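You operate a simulated robot arm through the tools that you are given. There is no shell and no other tool.

You run a simulated two-armed robot. Do the job below in one go: nothing can be reset, and whatever is moved stays where it is left.

TASK
Clear the fault: switch off the machine the desk display names, reset, set speed 1 and air 6, then start.
Fine: leave the other controls as they are.

The check looks at the end state, three seconds after you hand in, the way a careful person would. Anything else that was tipped, shoved, dropped, spilled or broken makes it a failure.

THE ROBOT
Two 7-joint arms with two-finger parallel grippers on one trunk that stands fixed in place. Base frame: the origin is at the foot of the trunk, x ahead of it, y to its left, z up. Readings come in m, degrees, newtons and seconds.
The left shoulder is at [0.07, 0.156, 1.18], the right one opposite. Payload 3.91 kg a hand.
The TCP of each hand is the grasp point between the finger pads, 0.03 m short of the fingertips. In the tool frame z runs along the fingers and y along their closing line. The gripper opens to 0.11 m. The fingers are 0.02 m wide and 0.01 m thick; the gripper's body (0.048 by 0.112 m) begins 0.055 m behind the TCP.
Orientation is that of the tool frame in the base frame, as a unit quaternion [x, y, z, w]. With the fingers straight down and closing along the base's y, the tool's x points along the base's -x, its y along +y and its z along -z.

THE INTERFACE
- The arms move only by the tool step_arm. It takes "left_motion", "right_motion" or both (then of equal length, played together; a hand with none holds still); each is a list of rows, each a list of 7 numbers: the shift along the tool's x, y, z in units of 300 mm (1.0 is 300 mm), then the turn, a rotation vector about the tool's x, y, z in units of 180 degrees (1.0 is 180 degrees), then the opening in per cent of the stroke, from 0 (shut) to 100 (fully open). In form: [[tx, ty, tz, ax, ay, az, claw], ...]. A call has 1 to 20 rows; each row is the pose to reach, as a shift and turn from the pose commanded when the call began, along the tool's axes at that moment. A call with a number of a shift or a turn outside -1 to 1 is refused whole. Rows are played at 5 a second. More than 0.05 m and 8.6 degrees between two rows, or a gripper value outside its range, and nothing of the call is played. A pose out of reach is approached as far as the arm can. The call stops where the force on the tool passes 40 N (or 10 N more than at its start, if that is more) or the arm is blocked; 0.2 s more then pass. Each finger travels about 0.108 m/s and halts on what it meets, pressing with about 27 N; the grip force reading is that of the motor and also rises with nothing between the fingers. The clock runs only during rows and for 0.2 s after the last one: add rows that repeat a pose to give the fingers time. It gives the time, the measured TCP pose, the force on the tool (base axes), the opening and the grip force at its end, in the units of the frame above (readings bear some noise), with the torque about the TCP (base axes, N m) and any sound that the robot's microphone picked up.
- Cameras (640 x 400 px; columns grow to the right, rows downward): "scene" is now at [0.1459, 0.0015, 1.4302]; the picture's right is [0.03, -1.00, 0.00], its down [-0.36, -0.01, -0.93] and it looks along [0.93, 0.03, -0.36] (base axes); focal length 312 px, centre (320, 200). "left" rides on the left gripper at [0.072, -0.017, -0.103] in its tool frame; the picture's right is [0.23, 0.97, 0.00], its down [-0.76, 0.18, -0.62] and it looks along [-0.61, 0.14, 0.78] (tool axes); focal length 222 px, centre (320, 200). "right" rides on the right gripper at [0.072, 0.017, -0.103] in its tool frame; the picture's right is [-0.23, 0.97, 0.00], its down [-0.76, -0.18, -0.62] and it looks along [-0.61, -0.14, 0.78] (tool axes); focal length 222 px, centre (320, 200). There is no depth. A picture from a camera that has moved, and an enlarged one, comes with that camera's place and axes in the base frame and with its lens.
- capture(camera): a new picture of that camera. It takes no simulated time.
- raise_lower(by): slides the trunk up (or, below 0, down) by that many m; the arms and the scene camera ride with it, the base frame stays. It gives what a move gives, with no picture.
- pan_tilt(pan, tilt): turns the head with the scene camera to pan (to the left, within 86 degrees either way) and tilt (down, from -29 to 69), counted from straight ahead of the robot. It gives what a move gives.
- close_up(camera, box): a new picture of the part [left, top, right, bottom] of that camera's present view, enlarged. It takes no simulated time.
- finish_job(): hands the job in; it is judged then, once.

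Nothing tells you positions but the pictures and the camera data. Unless the task says otherwise, let go and move clear before handing in.

The tools are called as a command line: name --argument value ..., lists and objects as JSON in quotes. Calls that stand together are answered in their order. step_arm: Moves the arms, as the interface text tells. Its arguments: {"type":"object","properties":{"left_motion":{"type":"array"},"right_motion":{"type":"array"}},"required":[]} The other tools are called the same way: raise_lower (by) slides the trunk up or down; pan_tilt (pan, tilt) turns the head that bears the scene camera; capture (camera) takes a picture; close_up (camera, box) takes an enlarged picture of a part of a camera's view; finish_job () hands the job in.

At the start:

```text
t: 0.0
left_eef_pos: [0.6039, 0.2139, 1.3286]
left_orientation: [0.0, 1.0, 0.0, 0.0]
left_contact_force: [-0.7, 0.0, 0.4]
left_moment: [0.01, -0.02, 0.01]
left_opening: 0.1099
left_grip_force: 0.1
right_eef_pos: [0.5611, -0.3099, 1.2698]
right_orientation: [0.001, 1.0, 0.0, 0.001]
right_contact_force: [-0.1, 0.9, -0.6]
right_moment: [-0.01, 0.05, 0.02]
right_opening: 0.1099
right_grip_force: 0.0
trunk travel left (down, up): [-0.625, 0.315]
head pan, tilt: [1.7, 21.3]
```

scene: 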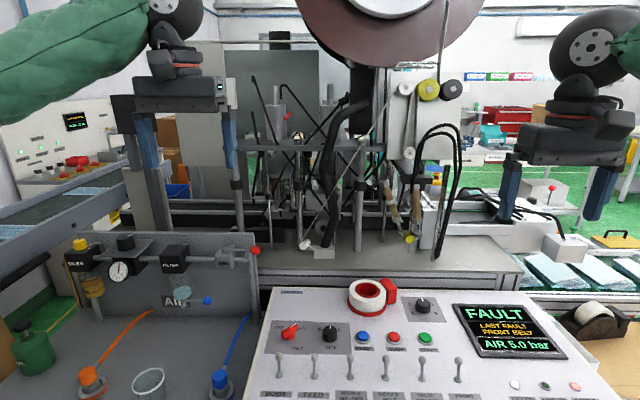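
right: 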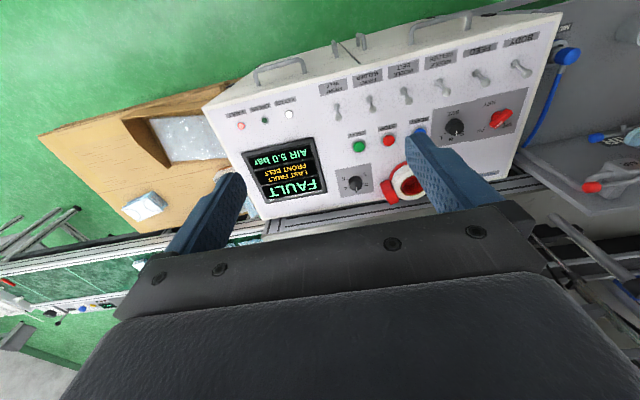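
left: 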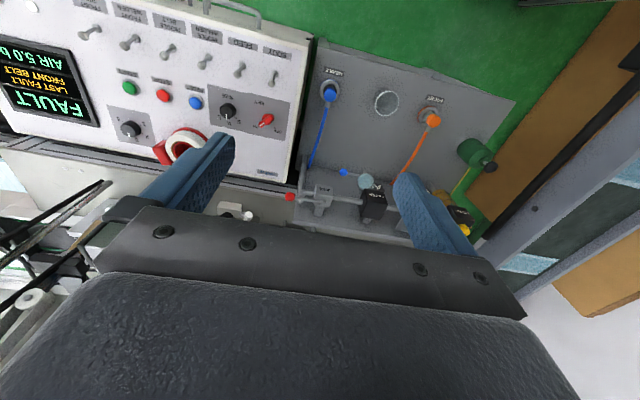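

I see a control desk with a display reading "FAULT / LAST FAULT FRONT BELT / AIR 5.0 bar", plus switches, knobs and buttons, and an air panel at left. I'll take enlarged views to read the labels first.

close_up --camera "scene" --box '[240, 280, 480, 400]'

close_up --camera "scene" --box '[440, 280, 640, 400]'

close_up --camera "scene" --box '[40, 220, 280, 400]'

close_up --camera "right" --box '[220, 20, 560, 220]'

close_up --camera "left" --box '[0, 0, 320, 200]'

```text
2.67 times, centred on (360, 340) of scene
camera zoom: at [0.1459, 0.0015, 1.4302], right [0.03, -1.0, 0.0], down [-0.36, -0.01, -0.93], along [0.93, 0.03, -0.36], focal length 832 px, centre (213, -173)
```

zoom: 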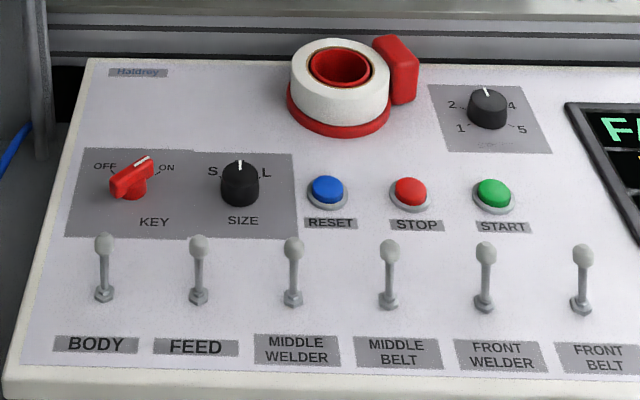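

```text
3.20 times, centred on (540, 340) of scene
camera zoom: at [0.1459, 0.0015, 1.4302], right [0.03, -1.0, 0.0], down [-0.36, -0.01, -0.93], along [0.93, 0.03, -0.36], focal length 999 px, centre (-384, -248)
```

zoom: 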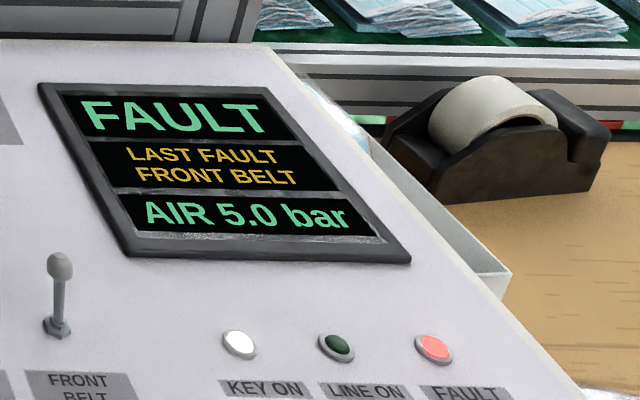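

```text
2.22 times, centred on (160, 310) of scene
camera zoom: at [0.1459, 0.0015, 1.4302], right [0.03, -1.0, 0.0], down [-0.36, -0.01, -0.93], along [0.93, 0.03, -0.36], focal length 694 px, centre (676, -44)
```

zoom: 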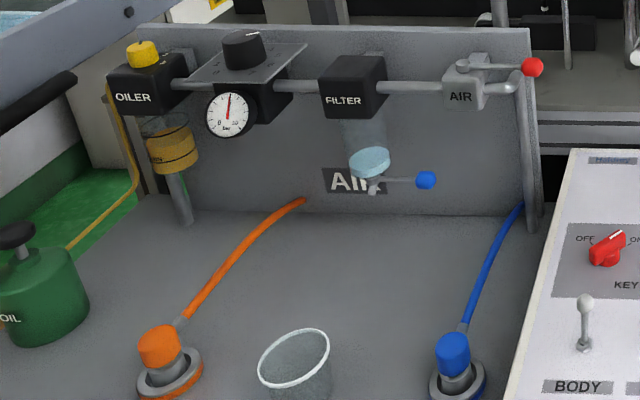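

```text
1.88 times, centred on (390, 120) of right
camera zoom: at [0.4888, -0.2936, 1.3726], right [0.23, 0.97, 0.0], down [0.76, -0.18, 0.62], along [0.61, -0.14, -0.78], focal length 418 px, centre (188, 351)
```

zoom: 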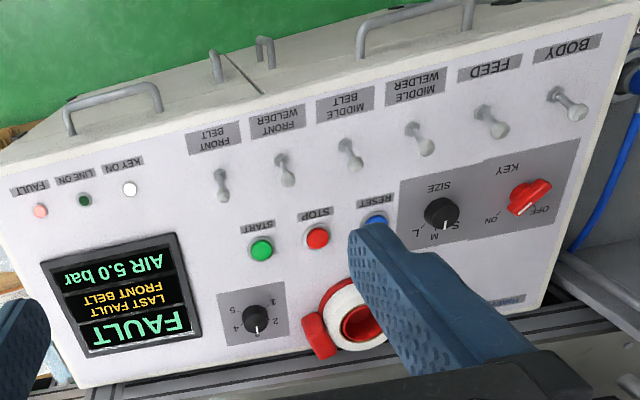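

```text
2.00 times, centred on (160, 100) of left
camera zoom: at [0.5321, 0.1974, 1.4318], right [-0.23, 0.97, 0.0], down [0.76, 0.18, 0.62], along [0.61, 0.14, -0.78], focal length 444 px, centre (640, 400)
```

zoom: 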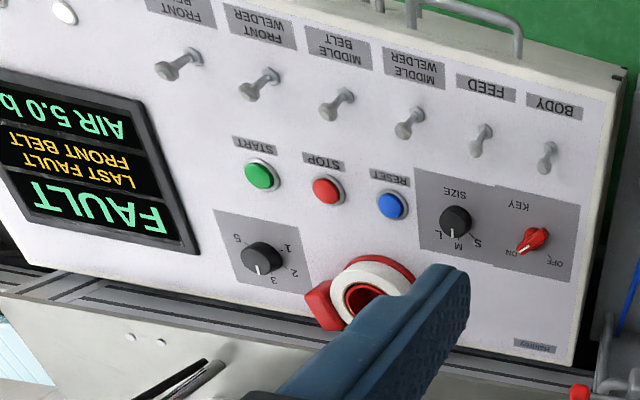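

The display names FRONT BELT. Next I'll tilt the head down to see the desk and air panel whole, and zoom in on the details.

pan_tilt --pan 0 --tilt 45

capture --camera "scene"

close_up --camera "scene" --box '[240, 140, 440, 265]'

```text
t: 0.9
left_eef_pos: [0.6046, 0.213, 1.3291]
left_orientation: [0.0, 1.0, 0.0, 0.0]
left_contact_force: [0.2, -0.4, 0.7]
left_moment: [-0.01, -0.01, -0.03]
left_opening: 0.1101
left_grip_force: 0.0
right_eef_pos: [0.5602, -0.3098, 1.2684]
right_orientation: [-0.001, 1.0, 0.0, 0.0]
right_contact_force: [0.0, 0.0, -0.1]
right_moment: [0.0, -0.01, 0.01]
right_opening: 0.11
right_grip_force: 0.0
trunk travel left (down, up): [-0.625, 0.315]
head pan, tilt: [0.0, 45.0]
```

```text
taken
camera scene: at [0.1344, -0.0012, 1.3938], right [0.0, -1.0, 0.0], down [-0.71, 0.0, -0.71], along [0.71, 0.0, -0.71], focal length 312 px, centre (320, 200)
```

scene: 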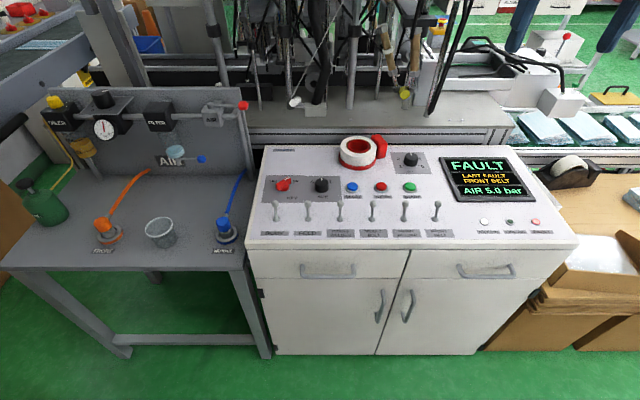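

```text
3.20 times, centred on (340, 202) of scene
camera zoom: at [0.1344, -0.0012, 1.3938], right [0.0, -1.0, 0.0], down [-0.71, 0.0, -0.71], along [0.71, 0.0, -0.71], focal length 999 px, centre (256, 192)
```

zoom: 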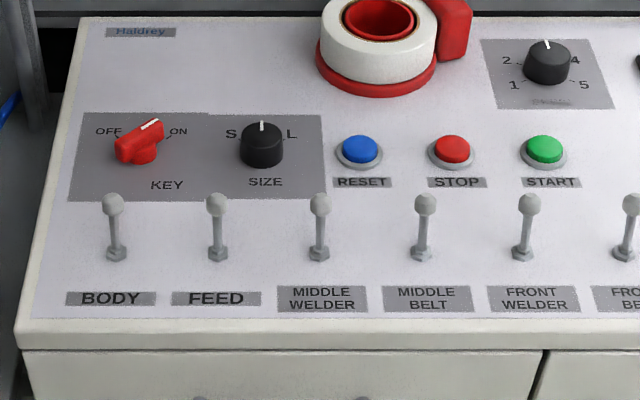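

The desk panel is at about z 0.80, x 0.7–0.85, tilted toward me; all toggles seem to point away from me (up). I'll look closer at the front belt switch, the speed knob, and the air regulator.

close_up --camera "scene" --box '[380, 140, 480, 250]'

close_up --camera "scene" --box '[30, 75, 190, 175]'

close_up --camera "right" --box '[280, 50, 440, 210]'

close_up --camera "left" --box '[60, 0, 220, 160]'

close_up --camera "scene" --box '[320, 120, 440, 195]'

```text
3.64 times, centred on (430, 195) of scene
camera zoom: at [0.1344, -0.0012, 1.3938], right [0.0, -1.0, 0.0], down [-0.71, 0.0, -0.71], along [0.71, 0.0, -0.71], focal length 1135 px, centre (-80, 218)
```

zoom: 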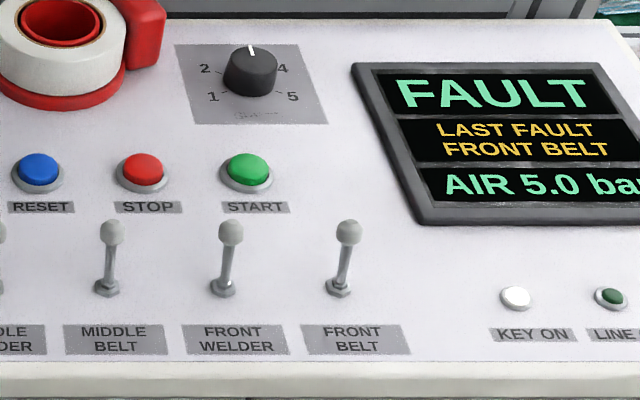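

```text
4.00 times, centred on (110, 125) of scene
camera zoom: at [0.1344, -0.0012, 1.3938], right [0.0, -1.0, 0.0], down [-0.71, 0.0, -0.71], along [0.71, 0.0, -0.71], focal length 1249 px, centre (1160, 500)
```

zoom: 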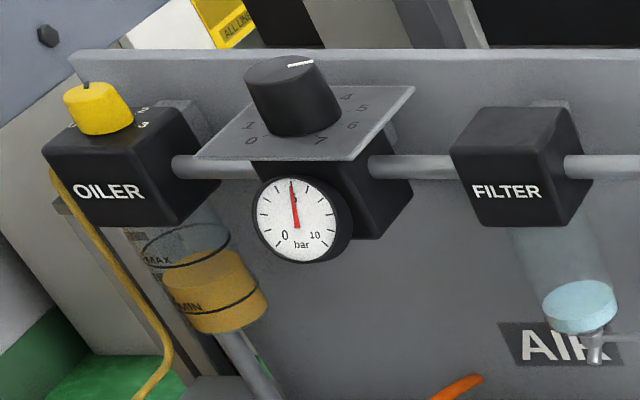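

```text
2.50 times, centred on (360, 130) of right
camera zoom: at [0.4888, -0.2936, 1.3726], right [0.23, 0.97, 0.0], down [0.76, -0.18, 0.62], along [0.61, -0.14, -0.78], focal length 555 px, centre (220, 375)
```

zoom: 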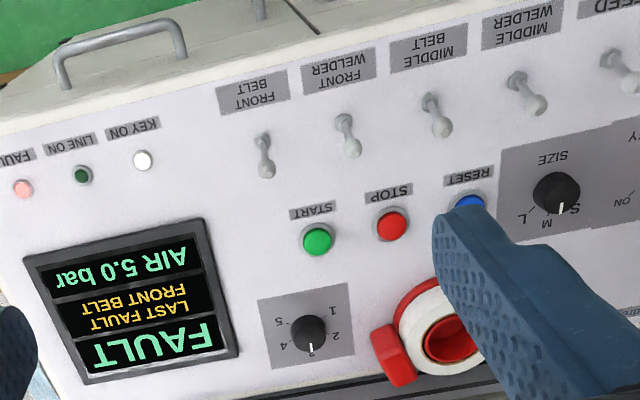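

```text
2.50 times, centred on (140, 80) of left
camera zoom: at [0.5321, 0.1974, 1.4318], right [-0.23, 0.97, 0.0], down [0.76, 0.18, 0.62], along [0.61, 0.14, -0.78], focal length 555 px, centre (770, 500)
```

zoom: 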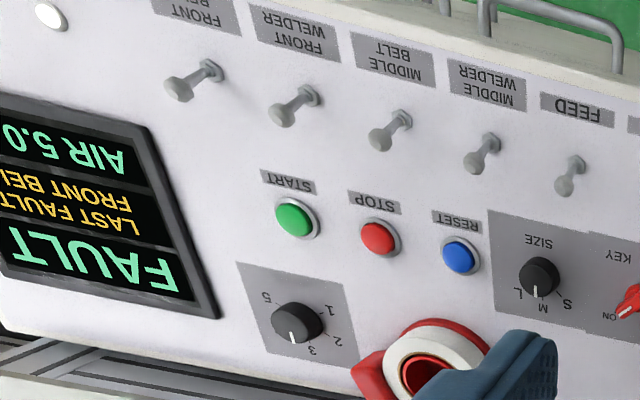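

```text
5.33 times, centred on (380, 158) of scene
camera zoom: at [0.1344, -0.0012, 1.3938], right [0.0, -1.0, 0.0], down [-0.71, 0.0, -0.71], along [0.71, 0.0, -0.71], focal length 1665 px, centre (0, 427)
```

zoom: 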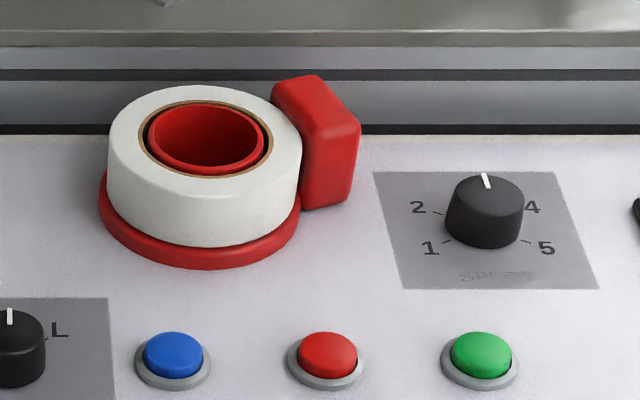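

The panel is horizontal at z≈0.80: the FRONT BELT ball is about (0.671,-0.291,0.844), START about (0.770,-0.250,0.81), RESET about (0.774,-0.090,0.807) and the speed knob about (0.892,-0.277,0.82). Next I'll move the left hand sideways, high up, to view the regulator.

step_arm --left_motion '[[0, 0.1, 0, 0, 0, 0, 100], [0, 0.2, 0, 0, 0, 0, 100], [0, 0.3, 0, 0, 0, 0, 100], [0, 0.4, 0, 0, 0, 0, 100], [0, 0.5, 0, 0, 0, 0, 100], [0, 0.55, 0, 0, 0, 0, 100]]'

capture --camera "left"

capture --camera "scene"

```text
t: 2.3
left_eef_pos: [0.6062, 0.3772, 1.3286]
left_orientation: [0.0, 1.0, 0.0, 0.0]
left_contact_force: [-0.4, -0.3, 0.5]
left_moment: [0.02, 0.0, 0.0]
left_opening: 0.11
left_grip_force: 0.2
right_eef_pos: [0.559, -0.309, 1.2707]
right_orientation: [0.0, 1.0, 0.0, 0.0]
right_contact_force: [0.3, -0.1, 0.4]
right_moment: [0.01, -0.03, -0.04]
right_opening: 0.1098
right_grip_force: 0.1
trunk travel left (down, up): [-0.625, 0.315]
head pan, tilt: [0.0, 45.0]
```

```text
taken
camera left: at [0.5324, 0.3622, 1.4315], right [-0.23, 0.97, 0.0], down [0.76, 0.18, 0.62], along [0.61, 0.14, -0.78], focal length 222 px, centre (320, 200)
```

left: 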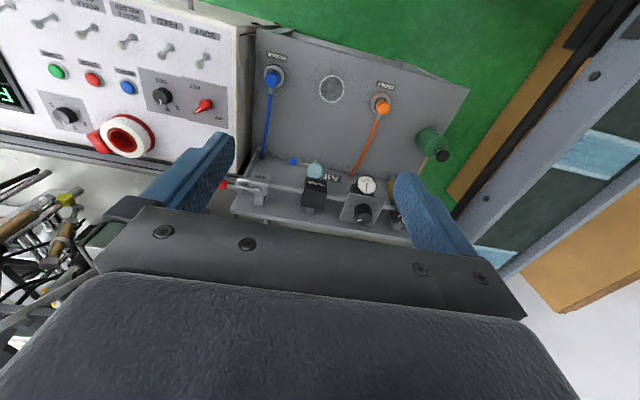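

```text
taken
camera scene: at [0.1341, -0.001, 1.3937], right [0.0, -1.0, 0.0], down [-0.71, 0.0, -0.71], along [0.71, 0.0, -0.71], focal length 312 px, centre (320, 200)
```

scene: 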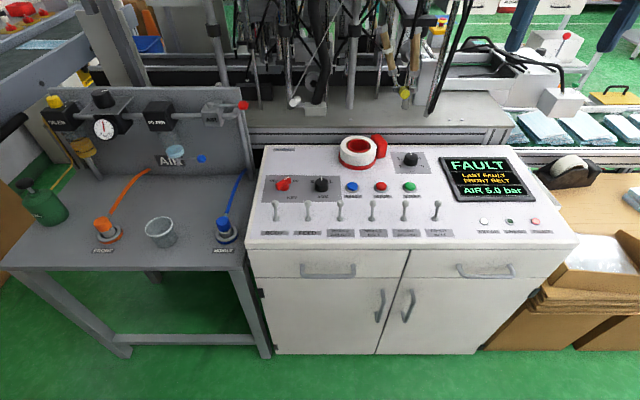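

close_up --camera "left" --box '[280, 150, 440, 250]'

close_up --camera "left" --box '[330, 165, 410, 235]'

close_up --camera "scene" --box '[70, 80, 150, 150]'

```text
4.00 times, centred on (360, 200) of left
camera zoom: at [0.5324, 0.3622, 1.4315], right [-0.23, 0.97, 0.0], down [0.76, 0.18, 0.62], along [0.61, 0.14, -0.78], focal length 888 px, centre (160, 200)
```

zoom: 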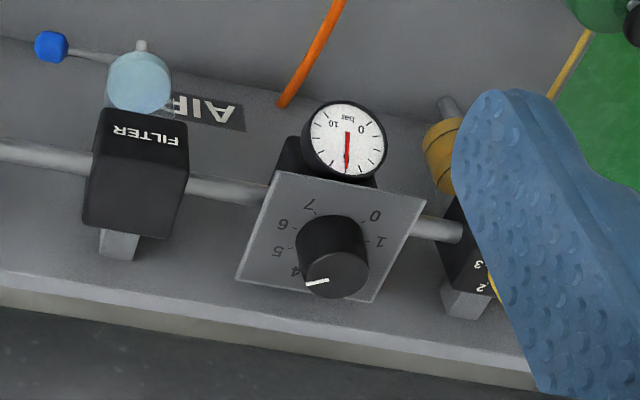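

```text
5.71 times, centred on (370, 200) of left
camera zoom: at [0.5324, 0.3622, 1.4315], right [-0.23, 0.97, 0.0], down [0.76, 0.18, 0.62], along [0.61, 0.14, -0.78], focal length 1269 px, centre (34, 200)
```

zoom: 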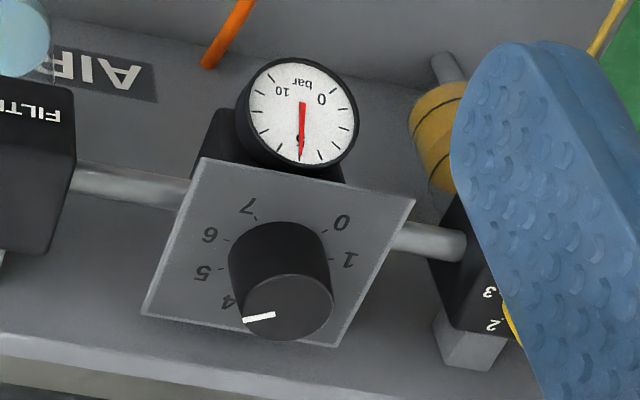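

```text
5.71 times, centred on (110, 115) of scene
camera zoom: at [0.1341, -0.001, 1.3937], right [0.0, -1.0, 0.0], down [-0.71, 0.0, -0.71], along [0.71, 0.0, -0.71], focal length 1784 px, centre (1520, 686)
```

zoom: 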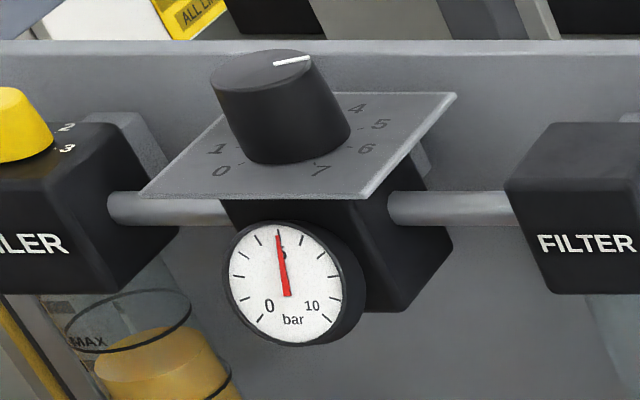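

The regulator plate is horizontal with its knob at about (0.882, 0.555), top z≈1.026, pointer at 5 with 40° per bar; the speed dial has 60° per step. First I'll close the right gripper and bring it above and behind the FRONT BELT toggle for a closer look.

step_arm --right_motion '[[-0.058, 0.0075, 0.1125, 0, 0, 0, 0], [-0.117, 0.015, 0.225, 0, 0, 0, 0], [-0.175, 0.0225, 0.3375, 0, 0, 0, 0], [-0.233, 0.03, 0.45, 0, 0, 0, 0], [-0.292, 0.0375, 0.5625, 0, 0, 0, 0], [-0.35, 0.045, 0.675, 0, 0, 0, 0], [-0.408, 0.0525, 0.7875, 0, 0, 0, 0], [-0.467, 0.06, 0.9, 0, 0, 0, 0], [-0.467, 0.06, 0.9, 0, 0, 0, 0]]'

capture --camera "right"

capture --camera "scene"

```text
t: 4.3
left_eef_pos: [0.6036, 0.3772, 1.3292]
left_orientation: [0.0, 1.0, 0.0, 0.001]
left_contact_force: [0.1, -0.4, 0.0]
left_moment: [0.01, -0.03, 0.02]
left_opening: 0.1099
left_grip_force: 0.1
right_eef_pos: [0.7007, -0.2928, 0.9997]
right_orientation: [0.0, 1.0, 0.001, 0.0]
right_contact_force: [0.0, 0.0, -0.4]
right_moment: [-0.02, 0.02, 0.0]
right_opening: 0.0
right_grip_force: 27.1
trunk travel left (down, up): [-0.625, 0.315]
head pan, tilt: [0.0, 45.0]
```

```text
taken
camera right: at [0.628, -0.2758, 1.1026], right [0.23, 0.97, 0.0], down [0.76, -0.18, 0.62], along [0.61, -0.14, -0.78], focal length 222 px, centre (320, 200)
```

right: 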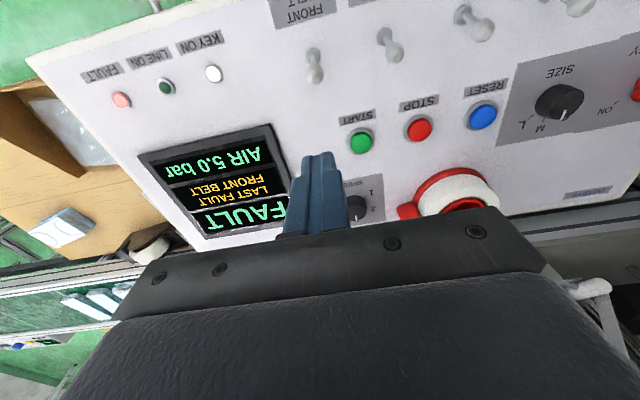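

```text
taken
camera scene: at [0.1333, -0.0013, 1.3938], right [0.0, -1.0, 0.0], down [-0.71, 0.0, -0.71], along [0.71, 0.0, -0.71], focal length 312 px, centre (320, 200)
```

scene: 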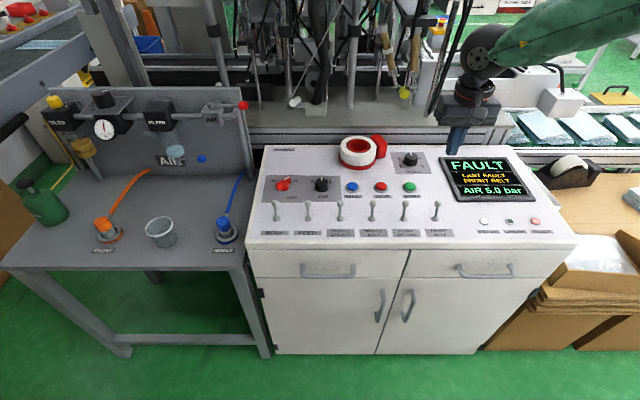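

close_up --camera "right" --box '[240, 0, 400, 100]'

close_up --camera "right" --box '[320, 80, 520, 220]'

```text
4.00 times, centred on (320, 50) of right
camera zoom: at [0.628, -0.2758, 1.1026], right [0.23, 0.97, 0.0], down [0.76, -0.18, 0.62], along [0.61, -0.14, -0.78], focal length 888 px, centre (320, 800)
```

zoom: 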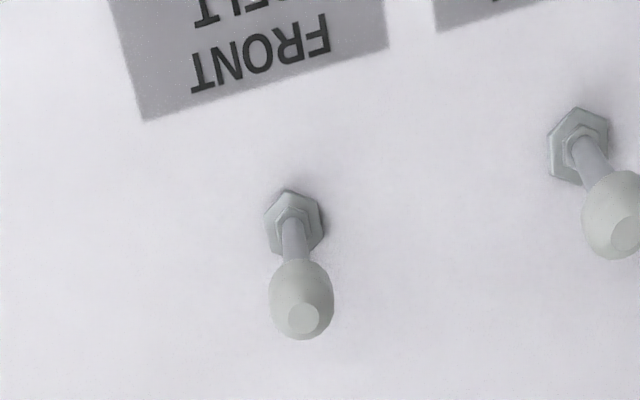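

```text
2.86 times, centred on (420, 150) of right
camera zoom: at [0.628, -0.2758, 1.1026], right [0.23, 0.97, 0.0], down [0.76, -0.18, 0.62], along [0.61, -0.14, -0.78], focal length 635 px, centre (34, 343)
```

zoom: 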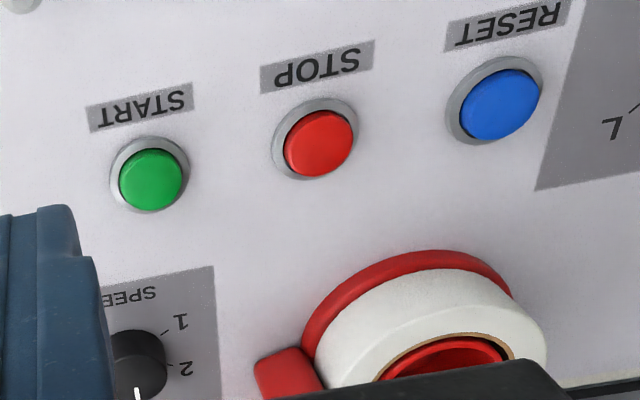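

The FRONT BELT lever ball is at about (0.668,-0.290,0.844), leaning away from me. I'll lower the closed fingers just behind it and then sweep it toward me.

step_arm --right_motion '[[-0.0167, 0.007, 0.125, 0, 0, 0, 0], [-0.0167, 0.007, 0.25, 0, 0, 0, 0], [-0.0167, 0.007, 0.375, 0, 0, 0, 0], [-0.0167, 0.007, 0.45, 0, 0, 0, 0], [-0.0167, 0.007, 0.5, 0, 0, 0, 0], [-0.0167, 0.007, 0.5, 0, 0, 0, 0]]'

capture --camera "right"

close_up --camera "scene" --box '[380, 140, 500, 250]'

```text
t: 5.7
left_eef_pos: [0.6054, 0.3779, 1.3277]
left_orientation: [0.001, 1.0, 0.0, -0.001]
left_contact_force: [0.0, 0.1, 0.1]
left_moment: [-0.01, -0.01, 0.0]
left_opening: 0.11
left_grip_force: 0.0
right_eef_pos: [0.7046, -0.2906, 0.8494]
right_orientation: [0.0, 1.0, 0.0, 0.0]
right_contact_force: [0.3, 0.4, -0.1]
right_moment: [-0.01, 0.0, -0.01]
right_opening: 0.0001
right_grip_force: 27.5
trunk travel left (down, up): [-0.625, 0.315]
head pan, tilt: [0.0, 45.0]
```

```text
taken
camera right: at [0.634, -0.2734, 0.9524], right [0.23, 0.97, 0.0], down [0.76, -0.18, 0.62], along [0.61, -0.14, -0.78], focal length 222 px, centre (320, 200)
```

right: 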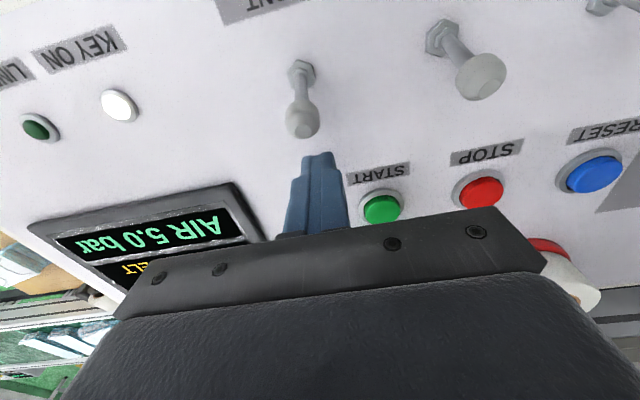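

```text
3.64 times, centred on (440, 195) of scene
camera zoom: at [0.1344, -0.001, 1.3937], right [0.0, -1.0, 0.0], down [-0.71, 0.0, -0.71], along [0.71, 0.0, -0.71], focal length 1135 px, centre (-116, 218)
```

zoom: 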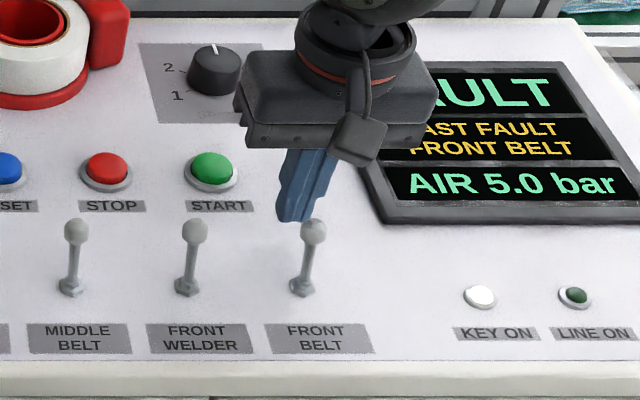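

The fingertips are right behind the lever and in line with it. I'll push it toward me now.

step_arm --right_motion '[[0.0333, 0, 0, 0, 0, 0, 0], [0.0667, 0, 0, 0, 0, 0, 0], [0.1, 0, 0, 0, 0, 0, 0], [0.1333, 0, 0, 0, 0, 0, 0], [0.1567, 0, 0, 0, 0, 0, 0], [0.1567, 0, 0, 0, 0, 0, 0]]'

capture --camera "right"

close_up --camera "scene" --box '[380, 140, 500, 250]'

```text
t: 7.0
left_eef_pos: [0.6031, 0.3776, 1.3297]
left_orientation: [0.001, 1.0, 0.001, 0.0]
left_contact_force: [0.1, -0.9, -0.2]
left_moment: [0.02, -0.02, 0.02]
left_opening: 0.1101
left_grip_force: 0.0
right_eef_pos: [0.6645, -0.2897, 0.8525]
right_orientation: [0.0, 1.0, 0.0, 0.006]
right_contact_force: [20.2, -0.8, 0.3]
right_moment: [-0.06, -0.63, 0.01]
right_opening: 0.0002
right_grip_force: 26.4
trunk travel left (down, up): [-0.625, 0.315]
head pan, tilt: [0.0, 45.0]
stopped in row 6 (right hand): the force on the tool passed its limit at 42 N (the readings are from after the stop); the commanded pose is now the measured one
```

```text
taken
camera right: at [0.5912, -0.2741, 0.9548], right [0.23, 0.97, 0.0], down [0.75, -0.18, 0.63], along [0.62, -0.14, -0.77], focal length 222 px, centre (320, 200)
```

right: 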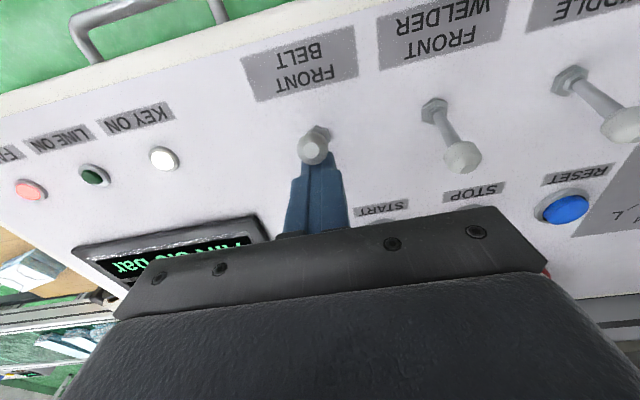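

```text
3.64 times, centred on (440, 195) of scene
camera zoom: at [0.1344, -0.0011, 1.3936], right [0.0, -1.0, 0.0], down [-0.71, 0.0, -0.71], along [0.71, 0.0, -0.71], focal length 1135 px, centre (-116, 218)
```

zoom: 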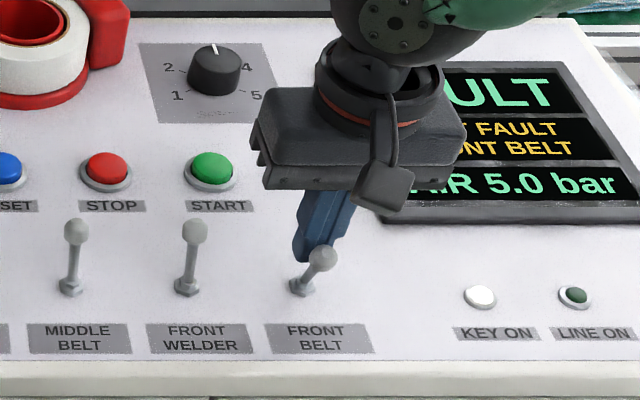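

The lever has come past upright to about x 0.647 and the force limit stopped the push. I'll back off and see where it settles.

step_arm --right_motion '[[-0.05, 0, 0, 0, 0, 0, 0], [-0.1333, 0, 0, 0, 0, 0, 0], [-0.1333, 0, 0, 0, 0, 0, 0]]'

capture --camera "right"

close_up --camera "scene" --box '[380, 140, 500, 250]'

```text
t: 7.8
left_eef_pos: [0.6046, 0.3769, 1.329]
left_orientation: [0.0, 1.0, 0.0, 0.0]
left_contact_force: [-1.0, -0.4, 2.0]
left_moment: [0.0, 0.0, 0.0]
left_opening: 0.1101
left_grip_force: 0.0
right_eef_pos: [0.7015, -0.2902, 0.8518]
right_orientation: [0.0, 1.0, -0.001, 0.004]
right_contact_force: [0.5, -0.2, 0.2]
right_moment: [-0.02, -0.03, 0.01]
right_opening: 0.0001
right_grip_force: 26.7
trunk travel left (down, up): [-0.625, 0.315]
head pan, tilt: [0.0, 45.0]
```

```text
taken
camera right: at [0.629, -0.2739, 0.9548], right [0.23, 0.97, 0.0], down [0.76, -0.18, 0.63], along [0.61, -0.14, -0.78], focal length 222 px, centre (320, 200)
```

right: 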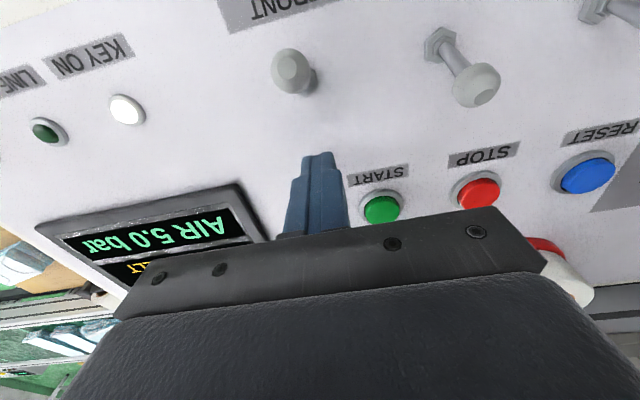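

```text
3.64 times, centred on (440, 195) of scene
camera zoom: at [0.1338, -0.0012, 1.3938], right [0.0, -1.0, 0.0], down [-0.71, 0.0, -0.71], along [0.71, 0.0, -0.71], focal length 1135 px, centre (-116, 218)
```

zoom: 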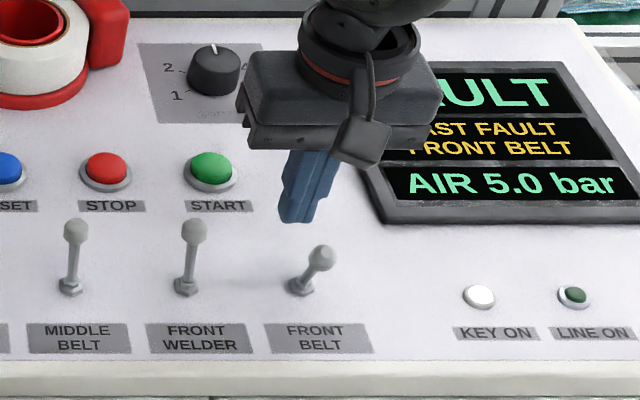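

The FRONT BELT lever has latched toward me, so it is off. Next I'll raise the hand and carry the closed fingers over to hover above RESET at (0.772,-0.091).

step_arm --right_motion '[[0, 0, -0.1333, 0, 0, 0, 0], [0, 0, -0.267, 0, 0, 0, 0], [-0.047, 0.133, -0.267, 0, 0, 0, 0], [-0.094, 0.266, -0.267, 0, 0, 0, 0], [-0.141, 0.398, -0.267, 0, 0, 0, 0], [-0.188, 0.531, -0.267, 0, 0, 0, 0], [-0.235, 0.664, -0.267, 0, 0, 0, 0], [-0.235, 0.664, -0.15, 0, 0, 0, 0], [-0.235, 0.664, -0.06, 0, 0, 0, 0], [-0.235, 0.664, -0.06, 0, 0, 0, 0]]'

capture --camera "right"

close_up --camera "scene" --box '[260, 130, 480, 250]'

```text
t: 10.0
left_eef_pos: [0.6052, 0.3782, 1.3287]
left_orientation: [0.0, 1.0, 0.0, 0.001]
left_contact_force: [0.0, 0.0, 0.6]
left_moment: [0.01, 0.0, -0.01]
left_opening: 0.11
left_grip_force: 0.1
right_eef_pos: [0.7392, -0.1427, 0.9079]
right_orientation: [0.0, 1.0, 0.001, 0.004]
right_contact_force: [0.3, -0.1, 0.6]
right_moment: [-0.03, -0.04, 0.02]
right_opening: 0.0003
right_grip_force: 26.7
right hand out of reach, approached as far as the arm can: row 6, 7, 8, 9, 10
trunk travel left (down, up): [-0.625, 0.315]
head pan, tilt: [0.0, 45.0]
```

```text
taken
camera right: at [0.6659, -0.1265, 1.0115], right [0.23, 0.97, 0.0], down [0.76, -0.18, 0.63], along [0.61, -0.14, -0.78], focal length 222 px, centre (320, 200)
```

right: 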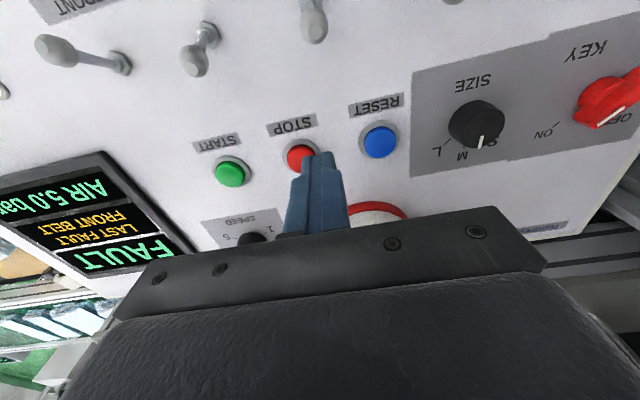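

```text
2.91 times, centred on (370, 190) of scene
camera zoom: at [0.1345, -0.0008, 1.3937], right [0.0, -1.0, 0.0], down [-0.71, 0.0, -0.71], along [0.71, 0.0, -0.71], focal length 908 px, centre (174, 229)
```

zoom: 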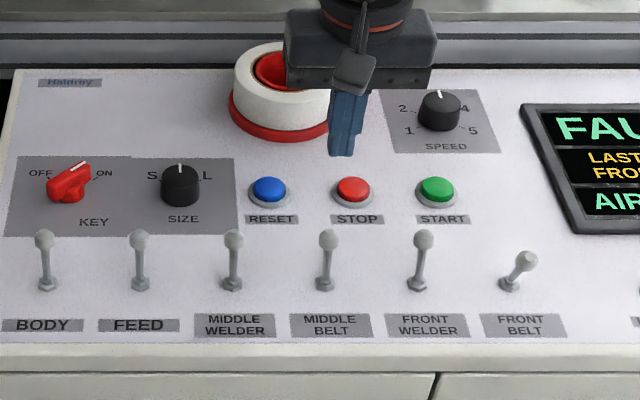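

The right hand stopped short near y≈-0.14 (reach limit), still above STOP at a safe height. I'll send a null row to see what pose is now commanded before choosing another approach.

step_arm --right_motion '[[0, 0, -0.02, 0, 0, 0, 0]]'

```text
t: 10.4
left_eef_pos: [0.604, 0.3788, 1.3287]
left_orientation: [0.0, 1.0, 0.0, 0.0]
left_contact_force: [0.6, -0.9, 0.8]
left_moment: [-0.02, 0.02, 0.01]
left_opening: 0.1103
left_grip_force: 0.0
right_eef_pos: [0.7381, -0.1422, 0.9155]
right_orientation: [0.0, 1.0, 0.0, 0.004]
right_contact_force: [0.2, -0.7, -0.7]
right_moment: [0.0, -0.04, -0.01]
right_opening: 0.0001
right_grip_force: 26.6
trunk travel left (down, up): [-0.625, 0.315]
head pan, tilt: [0.0, 45.0]
```

The commanded pose follows the reached one, so I can steer freely. I'll try yawing the tool while moving toward RESET, since yaw doesn't matter for pressing.

step_arm --right_motion '[[0, 0, 0, 0, 0, -0.04, 0], [0, 0, 0, 0, 0, -0.08, 0], [0, 0, 0, 0, 0, -0.12, 0], [0, 0, 0, 0, 0, -0.16, 0], [-0.0367, 0.06, 0, 0, 0, -0.16, 0], [-0.0733, 0.12, 0, 0, 0, -0.16, 0], [-0.11, 0.172, 0, 0, 0, -0.16, 0]]'

```text
t: 12.0
left_eef_pos: [0.6042, 0.3771, 1.328]
left_orientation: [0.001, 1.0, 0.0, 0.0]
left_contact_force: [-0.9, 0.3, -0.6]
left_moment: [0.03, 0.03, -0.03]
left_opening: 0.1097
left_grip_force: 0.1
right_eef_pos: [0.7455, -0.1307, 0.9366]
right_orientation: [-0.248, 0.969, -0.001, 0.005]
right_contact_force: [-0.1, -0.5, -0.1]
right_moment: [0.01, 0.03, 0.01]
right_opening: 0.0
right_grip_force: 27.2
right hand out of reach, approached as far as the arm can: row 5, 6, 7
trunk travel left (down, up): [-0.625, 0.315]
head pan, tilt: [0.0, 45.0]
```

Yaw made little difference, so the limit is in the arm's inward swing. I'll undo the yaw and instead tilt the hand so the fingers lean inward toward RESET.

step_arm --right_motion '[[0, 0, 0, 0, 0, 0.04, 0], [0, 0, 0, 0, 0, 0.08, 0], [0, 0, 0, 0, 0, 0.12, 0], [0, 0, 0, 0, 0, 0.16, 0]]'

step_arm --right_motion '[[0, 0, 0, -0.028, 0, 0, 0], [0, 0, 0, -0.056, 0, 0, 0], [0, 0, 0, -0.083, 0, 0, 0], [0, 0.05, 0, -0.083, 0, 0, 0], [0, 0.1, 0, -0.083, 0, 0, 0]]'

```text
t: 13.0
left_eef_pos: [0.6043, 0.3783, 1.3285]
left_orientation: [-0.001, 1.0, 0.0, -0.001]
left_contact_force: [-0.2, -0.2, 0.5]
left_moment: [-0.03, -0.01, -0.03]
left_opening: 0.11
left_grip_force: 0.1
right_eef_pos: [0.7471, -0.1322, 0.9371]
right_orientation: [0.001, 1.0, 0.0, 0.004]
right_contact_force: [0.0, 0.0, 0.1]
right_moment: [-0.03, -0.01, 0.01]
right_opening: 0.0002
right_grip_force: 27.1
trunk travel left (down, up): [-0.625, 0.315]
head pan, tilt: [0.0, 45.0]
```

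```text
t: 14.2
left_eef_pos: [0.605, 0.3778, 1.3286]
left_orientation: [0.0, 1.0, 0.001, -0.001]
left_contact_force: [0.2, -0.6, 0.1]
left_moment: [0.01, 0.04, 0.04]
left_opening: 0.1099
left_grip_force: 0.2
right_eef_pos: [0.7449, -0.1018, 0.9371]
right_orientation: [-0.001, 0.991, 0.131, 0.004]
right_contact_force: [-0.3, 0.2, -0.3]
right_moment: [0.01, -0.01, -0.02]
right_opening: 0.0
right_grip_force: 26.9
trunk travel left (down, up): [-0.625, 0.315]
head pan, tilt: [0.0, 45.0]
```

Tilting works; the hand is now at (0.745,-0.102,0.937) with a 15° inward lean. I'll move over RESET and descend to just above it.

step_arm --right_motion '[[-0.09, 0, 0, 0, 0, 0, 0], [-0.09, -0.0275, 0.122, 0, 0, 0, 0], [-0.09, -0.055, 0.244, 0, 0, 0, 0], [-0.09, -0.055, 0.244, 0, 0, 0, 0]]'

capture --camera "right"

close_up --camera "scene" --box '[260, 130, 480, 250]'

```text
t: 15.2
left_eef_pos: [0.6057, 0.3768, 1.3284]
left_orientation: [0.0, 1.0, 0.0, -0.001]
left_contact_force: [0.0, -1.0, -0.6]
left_moment: [0.0, 0.01, -0.02]
left_opening: 0.1102
left_grip_force: 0.0
right_eef_pos: [0.7542, -0.1276, 0.884]
right_orientation: [-0.001, 0.991, 0.13, 0.005]
right_contact_force: [0.1, 0.8, -0.3]
right_moment: [-0.03, -0.01, 0.02]
right_opening: 0.0
right_grip_force: 26.8
right hand out of reach, approached as far as the arm can: row 2, 3, 4
trunk travel left (down, up): [-0.625, 0.315]
head pan, tilt: [0.0, 45.0]
```

```text
taken
camera right: at [0.6819, -0.1374, 0.9885], right [0.23, 0.94, 0.25], down [0.76, -0.33, 0.56], along [0.61, 0.07, -0.79], focal length 222 px, centre (320, 200)
```

right: 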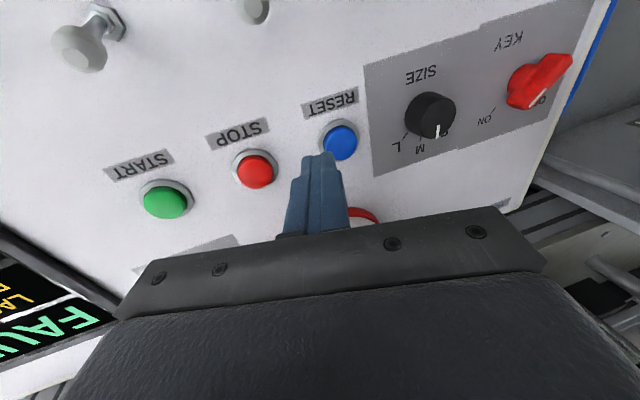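

```text
2.91 times, centred on (370, 190) of scene
camera zoom: at [0.1344, -0.0009, 1.3937], right [0.0, -1.0, 0.0], down [-0.71, 0.0, -0.71], along [0.71, 0.0, -0.71], focal length 908 px, centre (174, 229)
```

zoom: 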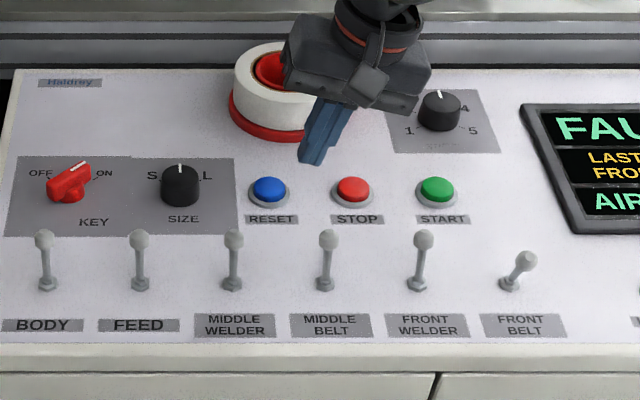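

Lower down the inward limit tightens, so the shoulder is too high for this. I'll raise the right hand by 0.2 m and then lower the trunk by the same amount.

step_arm --right_motion '[[0, 0.0345, -0.129, 0, 0, 0, 0], [0, 0.069, -0.258, 0, 0, 0, 0], [0, 0.1035, -0.386, 0, 0, 0, 0], [0, 0.138, -0.515, 0, 0, 0, 0], [0, 0.1725, -0.644, 0, 0, 0, 0]]'

raise_lower --by -0.2

capture --camera "scene"

capture --camera "right"

```text
t: 16.4
left_eef_pos: [0.6041, 0.3788, 1.3274]
left_orientation: [-0.001, 1.0, 0.0, -0.001]
left_contact_force: [0.2, 0.6, -0.3]
left_moment: [0.04, 0.0, -0.03]
left_opening: 0.11
left_grip_force: 0.0
right_eef_pos: [0.7508, -0.1251, 1.0857]
right_orientation: [-0.001, 0.992, 0.13, 0.004]
right_contact_force: [-0.4, 0.2, 0.4]
right_moment: [0.0, 0.0, 0.02]
right_opening: 0.0
right_grip_force: 27.1
trunk travel left (down, up): [-0.625, 0.315]
head pan, tilt: [0.0, 45.0]
```

```text
t: 18.6
left_eef_pos: [0.6058, 0.3774, 1.1288]
left_orientation: [0.0, 1.0, 0.0, 0.0]
left_contact_force: [0.7, 0.3, 0.3]
left_moment: [0.01, -0.01, -0.02]
left_opening: 0.1096
left_grip_force: 0.0
right_eef_pos: [0.752, -0.1268, 0.8863]
right_orientation: [-0.001, 0.991, 0.131, 0.004]
right_contact_force: [0.1, 0.0, -0.7]
right_moment: [-0.03, 0.03, -0.02]
right_opening: 0.0
right_grip_force: 27.0
trunk travel left (down, up): [-0.425, 0.515]
head pan, tilt: [0.0, 45.0]
```

```text
taken
camera scene: at [0.1341, -0.0011, 1.1938], right [0.0, -1.0, 0.0], down [-0.71, 0.0, -0.71], along [0.71, 0.0, -0.71], focal length 312 px, centre (320, 200)
```

scene: 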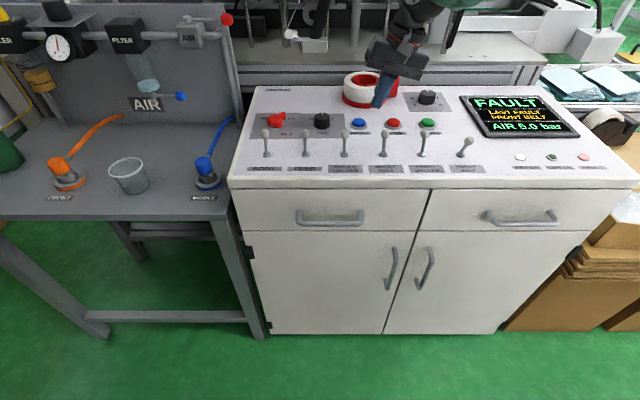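

```text
taken
camera right: at [0.6788, -0.1371, 0.9888], right [0.23, 0.94, 0.25], down [0.76, -0.33, 0.56], along [0.61, 0.06, -0.79], focal length 222 px, centre (320, 200)
```

right: 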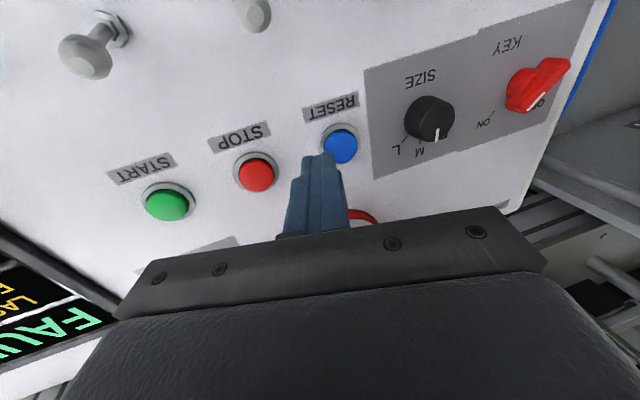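

The trunk is now 0.2 m lower and the hand sits above RESET's neighbourhood. I'll move to hover directly over RESET.

step_arm --right_motion '[[-0.033, 0.035, 0, 0, 0, 0, 0], [-0.0667, 0.0695, 0.05, 0, 0, 0, 0], [-0.0667, 0.0695, 0.1015, 0, 0, 0, 0], [-0.0667, 0.0695, 0.1015, 0, 0, 0, 0]]'

capture --camera "right"

close_up --camera "scene" --box '[320, 60, 480, 160]'

```text
t: 19.6
left_eef_pos: [0.605, 0.378, 1.1287]
left_orientation: [0.001, 1.0, 0.001, 0.0]
left_contact_force: [0.5, 0.1, -0.8]
left_moment: [-0.04, -0.02, 0.02]
left_opening: 0.1099
left_grip_force: 0.1
right_eef_pos: [0.7717, -0.1002, 0.861]
right_orientation: [0.0, 0.991, 0.131, 0.004]
right_contact_force: [-0.1, 0.8, 0.4]
right_moment: [0.0, 0.0, -0.03]
right_opening: 0.0
right_grip_force: 27.1
trunk travel left (down, up): [-0.425, 0.515]
head pan, tilt: [0.0, 45.0]
```

```text
taken
camera right: at [0.6992, -0.1096, 0.9643], right [0.23, 0.94, 0.25], down [0.76, -0.33, 0.56], along [0.61, 0.06, -0.79], focal length 222 px, centre (320, 200)
```

right: 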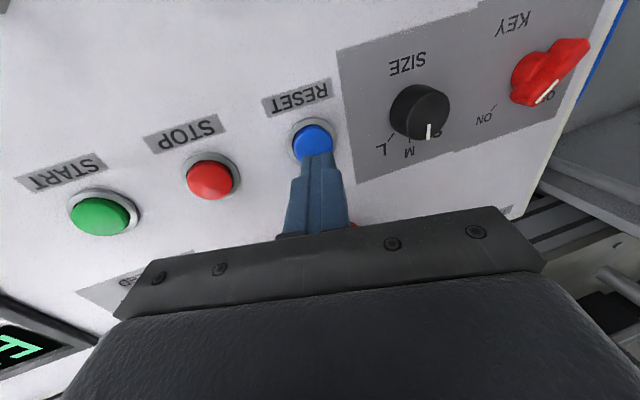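

```text
4.00 times, centred on (400, 110) of scene
camera zoom: at [0.1343, -0.001, 1.1937], right [0.0, -1.0, 0.0], down [-0.71, 0.0, -0.71], along [0.71, 0.0, -0.71], focal length 1249 px, centre (0, 560)
```

zoom: 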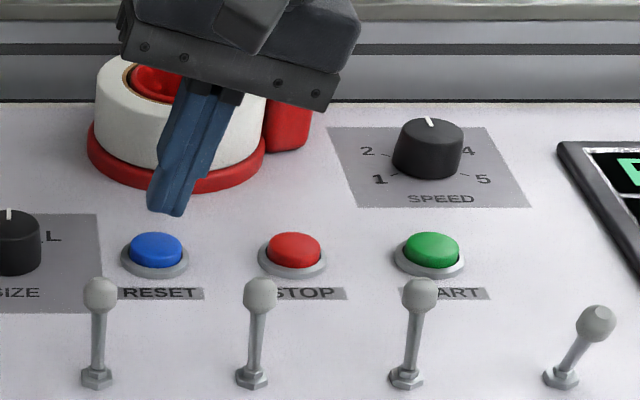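

The fingertips hover just above RESET and line up with it. I'll press straight down slowly.

step_arm --right_motion '[[0, -0.0086, 0.0322, 0, 0, 0, 0], [0, -0.0129, 0.0483, 0, 0, 0, 0], [0, -0.0159, 0.0592, 0, 0, 0, 0], [0, -0.0189, 0.07, 0, 0, 0, 0], [0, -0.0218, 0.081, 0, 0, 0, 0]]'

close_up --camera "scene" --box '[320, 60, 640, 260]'

```text
t: 20.8
left_eef_pos: [0.6045, 0.3784, 1.128]
left_orientation: [-0.001, 1.0, 0.0, 0.001]
left_contact_force: [0.2, 0.2, 0.4]
left_moment: [0.0, 0.0, 0.0]
left_opening: 0.1098
left_grip_force: 0.1
right_eef_pos: [0.771, -0.0984, 0.8374]
right_orientation: [-0.001, 0.991, 0.13, 0.005]
right_contact_force: [-0.2, -1.8, 11.7]
right_moment: [-0.03, 0.02, 0.03]
right_opening: 0.0
right_grip_force: 27.0
trunk travel left (down, up): [-0.425, 0.515]
head pan, tilt: [0.0, 45.0]
heard: click
```

```text
2.00 times, centred on (480, 160) of scene
camera zoom: at [0.1336, -0.001, 1.194], right [0.0, -1.0, 0.0], down [-0.71, 0.0, -0.71], along [0.71, 0.0, -0.71], focal length 624 px, centre (0, 280)
```

zoom: 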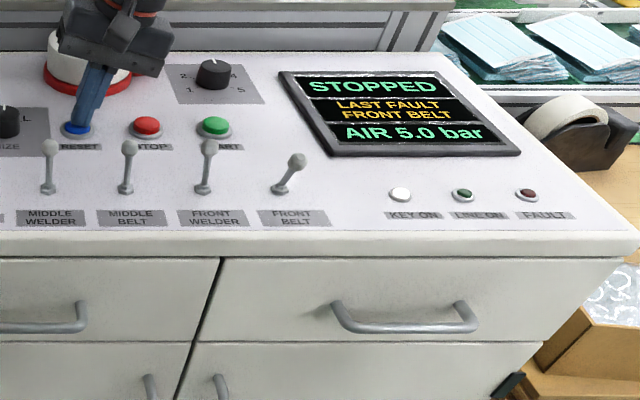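

A click was heard: the display now reads STOPPED and the FAULT lamp is out. Next I'll raise the hand, move to the right, straighten the tool and open the fingers for the speed knob.

step_arm --right_motion '[[0, 0.0345, -0.1288, 0, 0, 0, 0], [0, 0.069, -0.2576, 0, 0, 0, 0], [0, 0.1035, -0.3864, 0, 0, 0, 0], [0, -0.0415, -0.4252, 0, 0, 0, 0], [0, -0.1864, -0.464, 0, 0, 0, 0], [0, -0.3314, -0.5028, 0, 0, 0, 0], [0, -0.4763, -0.5416, 0, 0, 0, 20], [0, -0.4763, -0.5416, 0.0417, 0, 0, 45], [0, -0.4763, -0.5416, 0.083, 0, 0, 68], [0, -0.4763, -0.5416, 0.083, 0, 0, 68]]'

capture --camera "right"

capture --camera "scene"

```text
t: 23.0
left_eef_pos: [0.6051, 0.3771, 1.13]
left_orientation: [0.0, 1.0, 0.0, 0.0]
left_contact_force: [0.5, -0.3, -0.2]
left_moment: [-0.01, 0.04, -0.02]
left_opening: 0.11
left_grip_force: 0.1
right_eef_pos: [0.7703, -0.2791, 0.956]
right_orientation: [-0.001, 1.0, 0.0, 0.004]
right_contact_force: [-0.3, 0.5, 0.4]
right_moment: [0.0, 0.0, -0.03]
right_opening: 0.0752
right_grip_force: 0.1
trunk travel left (down, up): [-0.425, 0.515]
head pan, tilt: [0.0, 45.0]
```

```text
taken
camera right: at [0.6982, -0.2625, 1.0587], right [0.23, 0.97, 0.0], down [0.76, -0.18, 0.63], along [0.61, -0.14, -0.78], focal length 222 px, centre (320, 200)
```

right: 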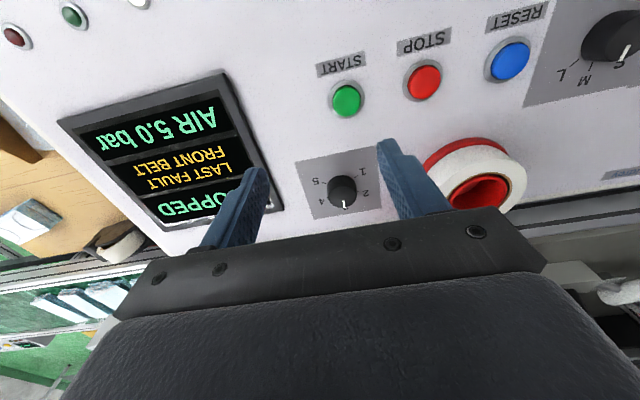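

```text
taken
camera scene: at [0.1344, -0.0015, 1.1937], right [0.0, -1.0, 0.0], down [-0.71, 0.0, -0.71], along [0.71, 0.0, -0.71], focal length 312 px, centre (320, 200)
```

scene: 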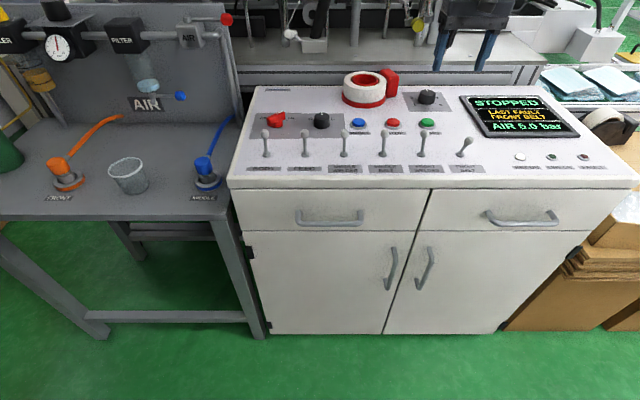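

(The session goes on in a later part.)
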